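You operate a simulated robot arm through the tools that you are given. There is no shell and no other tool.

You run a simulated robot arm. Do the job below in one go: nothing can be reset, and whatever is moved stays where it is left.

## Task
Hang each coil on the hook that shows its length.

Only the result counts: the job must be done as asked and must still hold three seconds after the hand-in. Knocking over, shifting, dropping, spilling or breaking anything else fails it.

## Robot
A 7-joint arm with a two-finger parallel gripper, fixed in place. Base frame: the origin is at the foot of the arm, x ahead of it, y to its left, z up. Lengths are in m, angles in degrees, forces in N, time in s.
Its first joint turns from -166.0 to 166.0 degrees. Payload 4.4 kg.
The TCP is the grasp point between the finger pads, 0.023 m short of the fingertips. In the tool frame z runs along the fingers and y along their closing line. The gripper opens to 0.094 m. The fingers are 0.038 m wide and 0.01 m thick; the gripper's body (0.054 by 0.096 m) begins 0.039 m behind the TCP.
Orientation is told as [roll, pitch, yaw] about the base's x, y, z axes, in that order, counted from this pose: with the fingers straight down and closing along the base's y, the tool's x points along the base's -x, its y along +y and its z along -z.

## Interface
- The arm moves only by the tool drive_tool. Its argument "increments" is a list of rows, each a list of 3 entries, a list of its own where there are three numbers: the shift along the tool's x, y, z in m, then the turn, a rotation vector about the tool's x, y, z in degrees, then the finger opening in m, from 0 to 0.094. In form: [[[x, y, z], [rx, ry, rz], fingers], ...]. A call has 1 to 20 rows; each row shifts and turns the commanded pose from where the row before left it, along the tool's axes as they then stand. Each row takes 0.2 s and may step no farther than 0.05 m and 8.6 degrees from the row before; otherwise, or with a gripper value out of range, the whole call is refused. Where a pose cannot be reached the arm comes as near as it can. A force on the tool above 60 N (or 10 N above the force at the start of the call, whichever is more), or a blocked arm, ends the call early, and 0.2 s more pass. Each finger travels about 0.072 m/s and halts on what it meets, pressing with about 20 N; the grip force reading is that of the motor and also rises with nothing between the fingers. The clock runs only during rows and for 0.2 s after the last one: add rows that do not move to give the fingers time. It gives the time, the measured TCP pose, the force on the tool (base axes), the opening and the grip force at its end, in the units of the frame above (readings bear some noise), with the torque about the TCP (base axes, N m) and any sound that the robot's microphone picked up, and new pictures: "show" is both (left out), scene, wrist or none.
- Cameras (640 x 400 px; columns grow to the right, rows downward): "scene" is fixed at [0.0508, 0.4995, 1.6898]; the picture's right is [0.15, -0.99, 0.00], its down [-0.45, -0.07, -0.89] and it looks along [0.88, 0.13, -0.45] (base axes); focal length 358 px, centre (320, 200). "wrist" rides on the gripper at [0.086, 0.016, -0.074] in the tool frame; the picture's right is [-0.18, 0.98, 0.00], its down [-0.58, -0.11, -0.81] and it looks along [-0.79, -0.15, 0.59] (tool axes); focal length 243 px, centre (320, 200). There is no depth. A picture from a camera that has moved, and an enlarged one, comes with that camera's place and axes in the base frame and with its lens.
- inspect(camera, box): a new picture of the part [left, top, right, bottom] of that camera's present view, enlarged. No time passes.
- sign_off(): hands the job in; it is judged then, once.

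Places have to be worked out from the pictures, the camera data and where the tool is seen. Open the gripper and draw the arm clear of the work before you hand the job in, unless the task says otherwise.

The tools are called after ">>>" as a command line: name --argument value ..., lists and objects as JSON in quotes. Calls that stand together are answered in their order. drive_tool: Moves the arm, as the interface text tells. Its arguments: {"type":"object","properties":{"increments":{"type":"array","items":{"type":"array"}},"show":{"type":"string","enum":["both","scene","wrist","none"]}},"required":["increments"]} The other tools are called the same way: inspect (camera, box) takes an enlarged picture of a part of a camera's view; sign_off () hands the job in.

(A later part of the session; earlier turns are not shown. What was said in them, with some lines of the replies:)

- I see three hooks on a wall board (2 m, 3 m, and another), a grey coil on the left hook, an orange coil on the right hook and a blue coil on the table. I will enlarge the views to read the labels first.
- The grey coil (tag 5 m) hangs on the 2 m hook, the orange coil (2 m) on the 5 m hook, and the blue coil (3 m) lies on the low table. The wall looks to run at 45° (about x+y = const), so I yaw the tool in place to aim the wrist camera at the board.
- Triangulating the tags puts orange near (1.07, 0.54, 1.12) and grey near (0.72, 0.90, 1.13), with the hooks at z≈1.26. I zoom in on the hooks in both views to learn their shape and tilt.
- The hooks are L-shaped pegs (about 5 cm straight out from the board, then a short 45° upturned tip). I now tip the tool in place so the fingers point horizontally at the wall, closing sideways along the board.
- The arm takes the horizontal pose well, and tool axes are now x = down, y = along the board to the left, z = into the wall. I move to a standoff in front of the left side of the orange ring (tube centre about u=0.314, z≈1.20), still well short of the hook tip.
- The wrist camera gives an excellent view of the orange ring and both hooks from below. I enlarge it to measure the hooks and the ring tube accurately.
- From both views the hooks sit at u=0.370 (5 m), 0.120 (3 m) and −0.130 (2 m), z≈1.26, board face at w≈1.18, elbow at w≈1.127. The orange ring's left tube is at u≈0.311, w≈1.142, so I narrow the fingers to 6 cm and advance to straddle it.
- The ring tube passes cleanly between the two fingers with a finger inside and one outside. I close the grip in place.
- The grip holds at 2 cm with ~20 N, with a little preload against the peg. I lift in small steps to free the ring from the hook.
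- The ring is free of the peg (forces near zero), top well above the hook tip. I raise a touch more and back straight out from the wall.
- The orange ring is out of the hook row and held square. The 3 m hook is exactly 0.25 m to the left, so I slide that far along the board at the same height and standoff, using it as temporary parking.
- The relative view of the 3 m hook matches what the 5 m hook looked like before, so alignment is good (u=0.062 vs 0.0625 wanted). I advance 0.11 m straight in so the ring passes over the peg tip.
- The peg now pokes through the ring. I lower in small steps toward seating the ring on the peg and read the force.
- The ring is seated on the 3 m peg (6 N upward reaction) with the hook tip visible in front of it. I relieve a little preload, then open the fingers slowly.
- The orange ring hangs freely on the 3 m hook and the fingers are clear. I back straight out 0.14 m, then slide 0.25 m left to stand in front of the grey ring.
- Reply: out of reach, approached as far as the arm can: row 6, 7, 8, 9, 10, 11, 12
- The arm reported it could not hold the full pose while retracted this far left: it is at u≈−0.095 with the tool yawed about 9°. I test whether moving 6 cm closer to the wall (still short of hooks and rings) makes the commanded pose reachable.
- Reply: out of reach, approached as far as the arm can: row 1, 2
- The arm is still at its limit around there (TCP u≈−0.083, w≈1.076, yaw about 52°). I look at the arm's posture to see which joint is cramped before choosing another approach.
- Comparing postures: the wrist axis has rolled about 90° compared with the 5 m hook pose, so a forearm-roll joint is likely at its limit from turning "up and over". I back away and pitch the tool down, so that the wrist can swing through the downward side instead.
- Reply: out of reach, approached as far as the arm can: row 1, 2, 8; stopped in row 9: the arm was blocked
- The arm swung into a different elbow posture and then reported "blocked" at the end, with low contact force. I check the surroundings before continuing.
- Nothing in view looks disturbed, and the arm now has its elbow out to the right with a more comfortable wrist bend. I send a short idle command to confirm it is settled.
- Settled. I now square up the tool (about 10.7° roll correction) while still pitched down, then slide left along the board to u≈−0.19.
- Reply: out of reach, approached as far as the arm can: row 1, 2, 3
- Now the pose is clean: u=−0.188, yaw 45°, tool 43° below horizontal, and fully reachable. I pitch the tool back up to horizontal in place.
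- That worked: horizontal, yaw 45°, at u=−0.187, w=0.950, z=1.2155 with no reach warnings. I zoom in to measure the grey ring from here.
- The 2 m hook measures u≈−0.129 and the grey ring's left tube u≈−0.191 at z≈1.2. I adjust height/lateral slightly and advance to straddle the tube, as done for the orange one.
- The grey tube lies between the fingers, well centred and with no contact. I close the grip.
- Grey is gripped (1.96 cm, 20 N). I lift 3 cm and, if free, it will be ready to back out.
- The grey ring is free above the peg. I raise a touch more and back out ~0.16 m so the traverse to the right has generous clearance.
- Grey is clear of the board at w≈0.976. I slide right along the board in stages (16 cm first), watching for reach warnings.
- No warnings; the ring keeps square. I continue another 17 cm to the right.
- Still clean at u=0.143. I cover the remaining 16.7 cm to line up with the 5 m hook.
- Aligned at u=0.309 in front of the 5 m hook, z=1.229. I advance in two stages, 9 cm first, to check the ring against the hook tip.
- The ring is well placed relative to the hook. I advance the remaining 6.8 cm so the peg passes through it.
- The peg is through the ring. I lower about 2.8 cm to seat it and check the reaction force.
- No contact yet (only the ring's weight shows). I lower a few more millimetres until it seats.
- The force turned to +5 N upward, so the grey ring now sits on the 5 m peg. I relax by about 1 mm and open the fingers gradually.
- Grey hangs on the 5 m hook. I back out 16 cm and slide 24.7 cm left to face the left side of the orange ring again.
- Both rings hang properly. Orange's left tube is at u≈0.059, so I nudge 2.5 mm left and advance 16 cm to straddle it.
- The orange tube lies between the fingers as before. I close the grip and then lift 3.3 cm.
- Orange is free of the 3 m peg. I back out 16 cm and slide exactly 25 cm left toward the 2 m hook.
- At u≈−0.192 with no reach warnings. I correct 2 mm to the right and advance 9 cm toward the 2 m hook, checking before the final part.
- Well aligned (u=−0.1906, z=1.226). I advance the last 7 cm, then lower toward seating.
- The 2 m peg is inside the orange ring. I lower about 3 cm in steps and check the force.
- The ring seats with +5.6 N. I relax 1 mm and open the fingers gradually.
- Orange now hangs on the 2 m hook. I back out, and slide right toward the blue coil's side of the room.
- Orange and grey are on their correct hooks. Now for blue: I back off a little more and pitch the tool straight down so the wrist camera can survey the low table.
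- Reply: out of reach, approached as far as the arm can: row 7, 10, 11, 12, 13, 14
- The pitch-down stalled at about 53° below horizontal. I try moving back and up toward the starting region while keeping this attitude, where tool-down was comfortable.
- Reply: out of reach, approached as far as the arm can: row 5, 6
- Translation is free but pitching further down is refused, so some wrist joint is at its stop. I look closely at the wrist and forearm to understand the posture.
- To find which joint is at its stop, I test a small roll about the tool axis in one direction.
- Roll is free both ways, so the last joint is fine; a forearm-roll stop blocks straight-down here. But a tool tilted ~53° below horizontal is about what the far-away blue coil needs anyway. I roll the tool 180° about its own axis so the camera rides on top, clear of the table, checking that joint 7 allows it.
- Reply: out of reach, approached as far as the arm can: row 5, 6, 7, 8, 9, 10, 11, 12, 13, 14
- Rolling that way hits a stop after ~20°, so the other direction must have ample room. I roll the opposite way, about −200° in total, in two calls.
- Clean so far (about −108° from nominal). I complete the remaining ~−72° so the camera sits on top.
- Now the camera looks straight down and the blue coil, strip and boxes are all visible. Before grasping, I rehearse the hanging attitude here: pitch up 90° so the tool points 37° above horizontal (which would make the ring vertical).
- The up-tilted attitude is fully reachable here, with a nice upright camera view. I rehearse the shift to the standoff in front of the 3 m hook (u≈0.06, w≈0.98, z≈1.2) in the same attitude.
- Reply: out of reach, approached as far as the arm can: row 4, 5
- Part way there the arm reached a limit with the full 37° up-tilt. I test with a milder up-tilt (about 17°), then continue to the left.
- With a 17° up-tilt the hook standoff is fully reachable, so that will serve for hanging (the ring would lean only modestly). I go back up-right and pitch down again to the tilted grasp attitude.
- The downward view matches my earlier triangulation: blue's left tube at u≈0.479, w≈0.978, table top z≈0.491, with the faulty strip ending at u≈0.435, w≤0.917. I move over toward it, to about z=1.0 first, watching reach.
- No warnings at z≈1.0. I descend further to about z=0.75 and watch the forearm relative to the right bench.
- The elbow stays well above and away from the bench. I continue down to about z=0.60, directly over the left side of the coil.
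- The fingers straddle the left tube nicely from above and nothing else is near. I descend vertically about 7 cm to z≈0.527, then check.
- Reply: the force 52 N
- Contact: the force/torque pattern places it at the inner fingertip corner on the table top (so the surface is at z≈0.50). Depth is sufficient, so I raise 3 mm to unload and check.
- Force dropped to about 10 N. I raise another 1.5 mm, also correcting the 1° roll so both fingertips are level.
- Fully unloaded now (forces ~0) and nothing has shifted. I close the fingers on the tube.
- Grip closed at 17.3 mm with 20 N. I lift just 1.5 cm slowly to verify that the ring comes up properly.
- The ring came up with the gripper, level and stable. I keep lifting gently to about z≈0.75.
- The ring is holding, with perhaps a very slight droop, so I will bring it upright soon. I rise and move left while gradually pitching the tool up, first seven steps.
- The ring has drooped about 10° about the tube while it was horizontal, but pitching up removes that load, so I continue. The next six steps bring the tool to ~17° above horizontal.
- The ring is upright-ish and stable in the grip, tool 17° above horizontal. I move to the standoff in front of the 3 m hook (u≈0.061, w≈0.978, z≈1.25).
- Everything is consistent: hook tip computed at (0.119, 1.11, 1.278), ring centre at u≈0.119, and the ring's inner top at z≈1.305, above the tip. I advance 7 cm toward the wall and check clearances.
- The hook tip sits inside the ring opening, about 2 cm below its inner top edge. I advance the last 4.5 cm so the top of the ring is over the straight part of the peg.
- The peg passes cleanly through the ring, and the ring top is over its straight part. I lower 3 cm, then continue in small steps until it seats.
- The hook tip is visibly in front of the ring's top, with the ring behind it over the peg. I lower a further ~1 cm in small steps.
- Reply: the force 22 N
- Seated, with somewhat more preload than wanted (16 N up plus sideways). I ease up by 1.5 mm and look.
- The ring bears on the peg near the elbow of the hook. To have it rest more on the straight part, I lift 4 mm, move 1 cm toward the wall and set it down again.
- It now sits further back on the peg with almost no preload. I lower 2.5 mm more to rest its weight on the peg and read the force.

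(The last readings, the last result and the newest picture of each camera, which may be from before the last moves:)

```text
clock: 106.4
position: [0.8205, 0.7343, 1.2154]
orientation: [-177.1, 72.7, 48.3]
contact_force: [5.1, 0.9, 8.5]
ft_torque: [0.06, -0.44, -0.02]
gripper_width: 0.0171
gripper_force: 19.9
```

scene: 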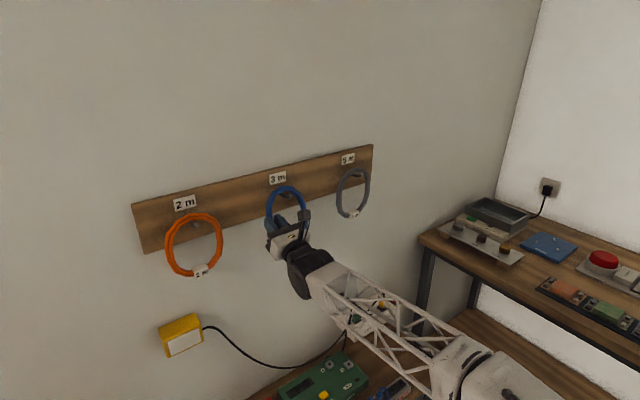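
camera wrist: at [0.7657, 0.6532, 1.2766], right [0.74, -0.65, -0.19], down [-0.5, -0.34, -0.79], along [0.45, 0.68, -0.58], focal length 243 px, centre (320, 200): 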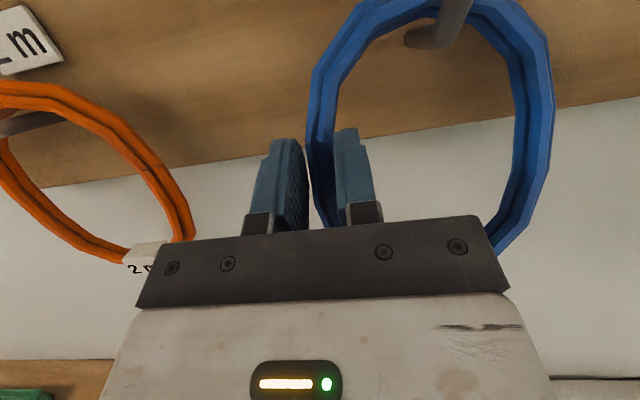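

The ring's weight is on the peg (+8.5 N). I release slowly in small opening steps.

>>> drive_tool --increments '[[[0.0008, 0, 0.0002], [0, 0, 0], 0.0], [[0, 0, 0], [0, 0, 0], 0.019], [[0, 0, 0], [0, 0, 0], 0.022], [[0, 0, 0], [0, 0, 0], 0.028], [[0, 0, 0], [0, 0, 0], 0.038], [[0, 0, 0], [0, 0, 0], 0.05], [[0, 0, 0], [0, 0, 0], 0.06], [[0, 0, 0], [0, 0, 0], 0.06]]'

>>> inspect --camera "scene" --box '[240, 150, 340, 250]'

>>> inspect --camera "wrist" --box '[240, 0, 580, 250]'

```text
clock: 108.2
position: [0.8212, 0.7337, 1.2145]
orientation: [-177.1, 72.8, 48.4]
contact_force: [0.0, 0.1, 0.7]
ft_torque: [0.03, 0.0, 0.03]
gripper_width: 0.06
gripper_force: 0.1
camera wrist: at [0.7661, 0.6528, 1.2741], right [0.74, -0.65, -0.19], down [-0.51, -0.34, -0.79], along [0.45, 0.68, -0.58], focal length 243 px, centre (320, 200)
```

scene: 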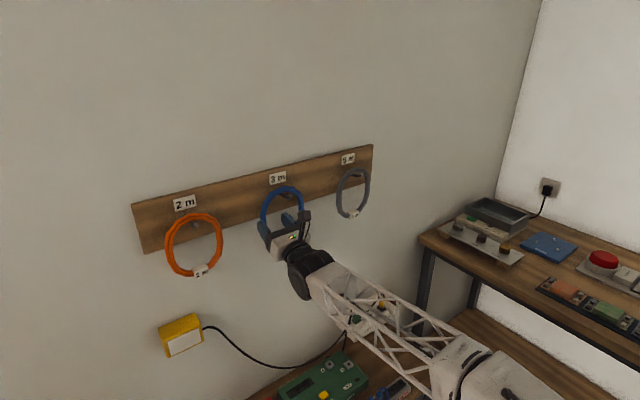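
wrist: 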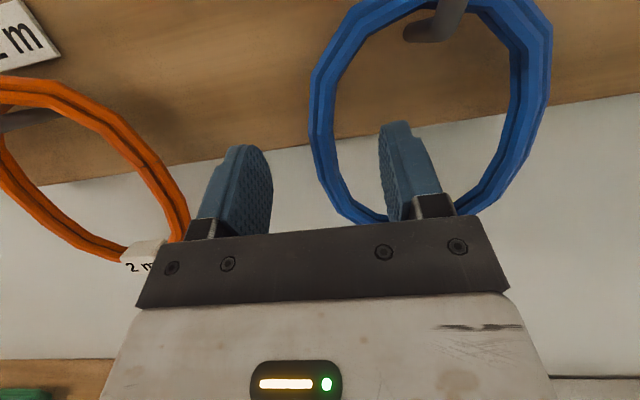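

```text
4.00 times, centred on (290, 200) of scene
camera zoom: at [0.0508, 0.4995, 1.6898], right [0.15, -0.99, 0.0], down [-0.45, -0.07, -0.89], along [0.88, 0.13, -0.45], focal length 1434 px, centre (440, 200)
```

zoom: 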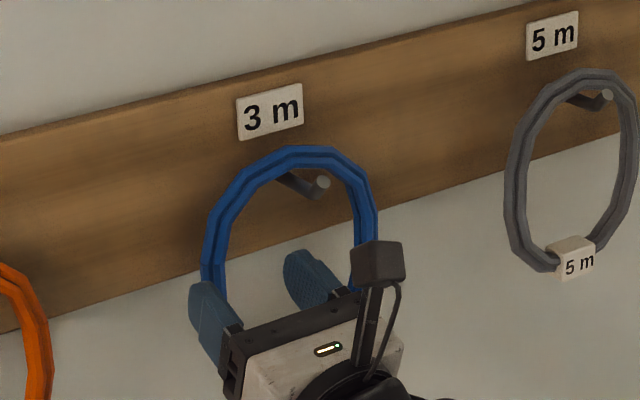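

```text
1.60 times, centred on (410, 125) of wrist
camera zoom: at [0.7661, 0.6528, 1.2741], right [0.74, -0.65, -0.19], down [-0.51, -0.34, -0.79], along [0.45, 0.68, -0.58], focal length 388 px, centre (176, 320)
```

zoom: 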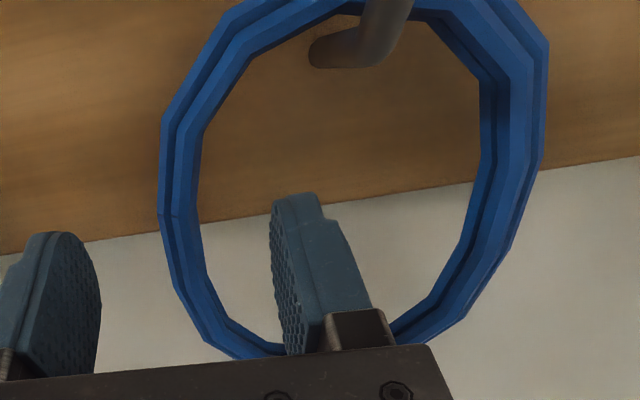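

The blue ring now hangs by itself on the 3 m peg and the fingers are clear of it. I back straight out from the wall.

>>> drive_tool --increments '[[[0.0044, 0, -0.0143], [0, 0, 0], 0.06], [[0.0089, 0, -0.0287], [0, 0, 0], 0.06], [[0.0089, 0, -0.0287], [0, 0, 0], 0.06], [[0.0089, 0, -0.0287], [0, 0, 0], 0.06], [[0.0089, 0, -0.0287], [0, 0, 0], 0.06], [[0, 0, 0], [0, 0, 0], 0.06]]'

>>> inspect --camera "scene" --box '[130, 130, 390, 290]'

>>> inspect --camera "scene" --box '[240, 150, 340, 260]'

```text
clock: 109.6
position: [0.7277, 0.6373, 1.2142]
orientation: [-177.1, 72.7, 48.3]
contact_force: [-0.5, 0.4, 0.5]
ft_torque: [-0.01, -0.02, 0.0]
gripper_width: 0.0601
gripper_force: 0.1
camera wrist: at [0.6731, 0.556, 1.2741], right [0.74, -0.65, -0.19], down [-0.51, -0.34, -0.79], along [0.45, 0.68, -0.58], focal length 243 px, centre (320, 200)
```

scene: 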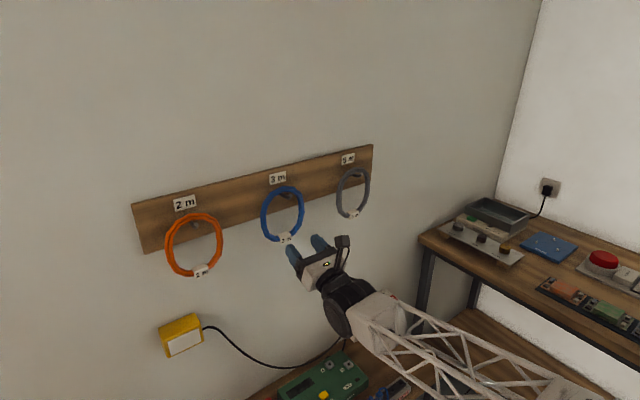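
wrist: 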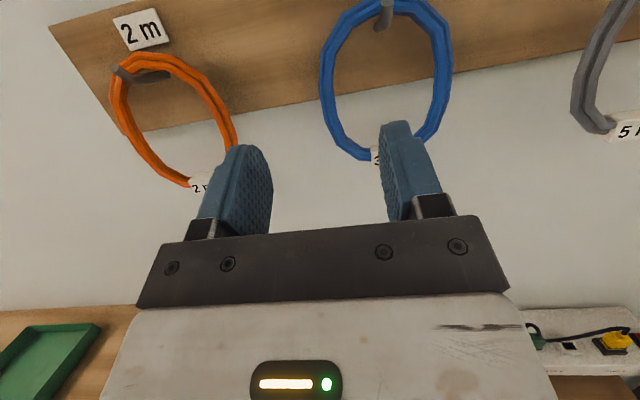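

```text
2.46 times, centred on (260, 210) of scene
camera zoom: at [0.0508, 0.4995, 1.6898], right [0.15, -0.99, 0.0], down [-0.45, -0.07, -0.89], along [0.88, 0.13, -0.45], focal length 882 px, centre (468, 175)
```

zoom: 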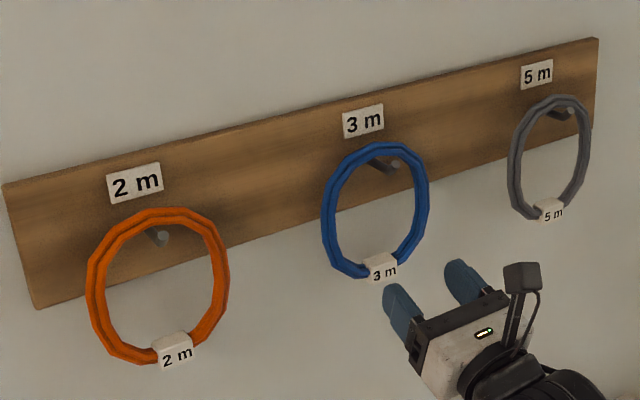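

```text
3.64 times, centred on (290, 205) of scene
camera zoom: at [0.0508, 0.4995, 1.6898], right [0.15, -0.99, 0.0], down [-0.45, -0.07, -0.89], along [0.88, 0.13, -0.45], focal length 1303 px, centre (429, 182)
```

zoom: 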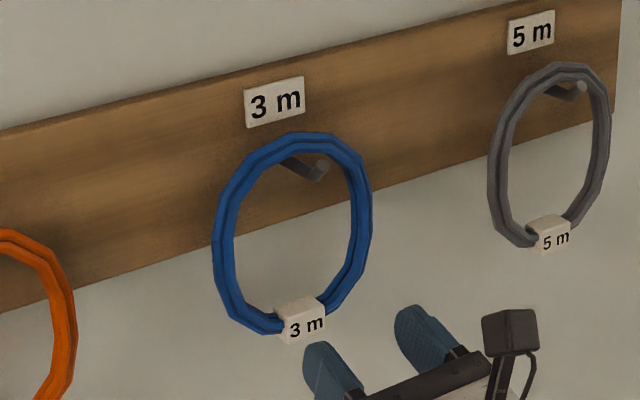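

All three coils hang on the hooks matching their tags. I draw the arm back, up and to the right, clear of the work, with the gripper opened fully.

>>> drive_tool --increments '[[[0.0218, 0.03, -0.0142], [0, 0, 0], 0.07], [[0.0218, 0.03, -0.0142], [0, 0, 0], 0.08], [[0.0218, 0.03, -0.0142], [0, 0, 0], 0.094], [[0.0218, 0.03, -0.0142], [0, 0, 0], 0.094], [[0.0218, 0.03, -0.0142], [0, 0, 0], 0.094], [[0.0218, 0.03, -0.0142], [0, 0, 0], 0.094], [[0, 0, 0], [0, 0, 0], 0.094], [[0, 0, 0], [0, 0, 0], 0.094]]'

>>> inspect --camera "scene" --box '[130, 130, 390, 290]'

>>> inspect --camera "scene" --box '[240, 200, 640, 400]'

```text
clock: 111.4
position: [0.772, 0.4249, 1.3131]
orientation: [-177.1, 72.8, 48.4]
contact_force: [1.0, 0.4, 0.4]
ft_torque: [0.0, -0.01, -0.01]
gripper_width: 0.0939
gripper_force: 0.1
camera wrist: at [0.7179, 0.3439, 1.371], right [0.74, -0.65, -0.19], down [-0.51, -0.34, -0.79], along [0.45, 0.68, -0.58], focal length 243 px, centre (320, 200)
```

scene: 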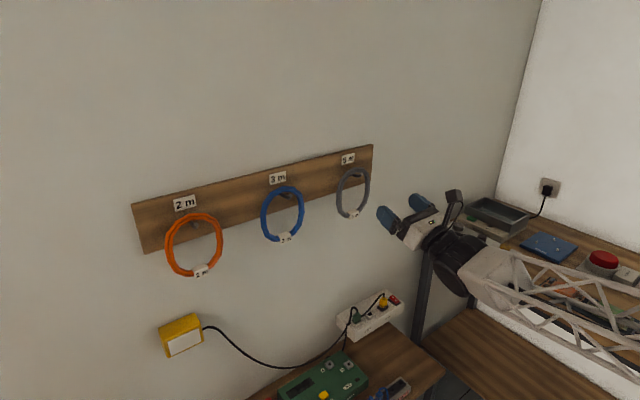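
wrist: 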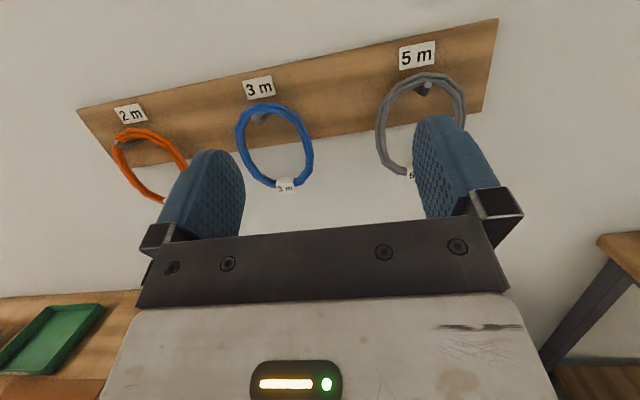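

```text
2.46 times, centred on (260, 210) of scene
camera zoom: at [0.0508, 0.4995, 1.6898], right [0.15, -0.99, 0.0], down [-0.45, -0.07, -0.89], along [0.88, 0.13, -0.45], focal length 882 px, centre (468, 175)
```

zoom: 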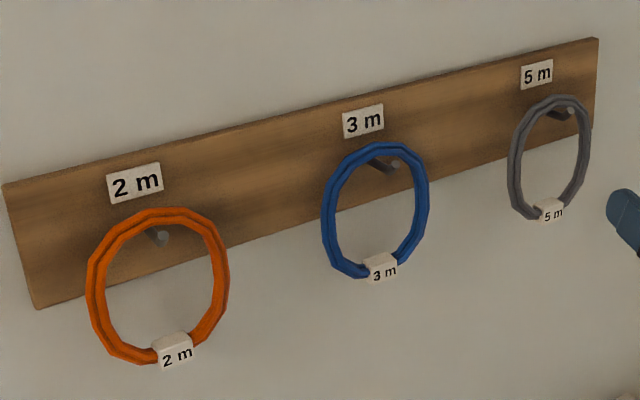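

```text
1.60 times, centred on (440, 300) of scene
camera zoom: at [0.0508, 0.4995, 1.6898], right [0.15, -0.99, 0.0], down [-0.45, -0.07, -0.89], along [0.88, 0.13, -0.45], focal length 574 px, centre (128, 40)
```

zoom: 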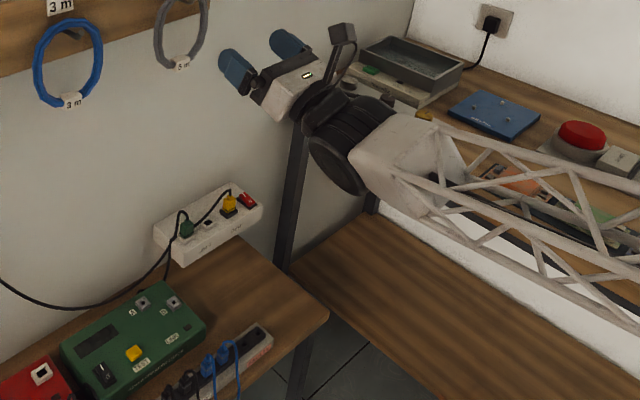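

The 2 m coil is on the 2 m hook, the 3 m coil on the 3 m hook and the 5 m coil on the 5 m hook. All three hang still. The strips, boxes and bench items look undisturbed, the gripper is open and the arm is clear, so I hand the job in.

>>> sign_off

```text
The job is handed in.
```

All three coils now hang on the hooks that show their length: orange on 2 m, blue on 3 m and grey on 5 m. I handed the job in with the gripper open and the arm clear of the board.

- **Swap:** I parked the orange coil on the empty 3 m hook, moved the grey coil to 5 m, then moved the orange coil to 2 m.
- **Blue coil:** I picked it up from the low table last and hung it on 3 m. It tilted about 10° in the grip on the way up, but it hangs straight now.
- **Table contact:** while reaching for the blue coil, one fingertip pressed on the table top at roughly 50 N. I lifted off straight away and nothing moved.
- **Arm stop:** earlier, in front of the grey coil, the arm stopped once and reported "blocked". The contact force was low and I saw nothing disturbed.

In the last pictures the coils hung still and the nearby strips, boxes and bench items looked undisturbed. The hand-in returned no verdict, so I can't confirm how it was judged.
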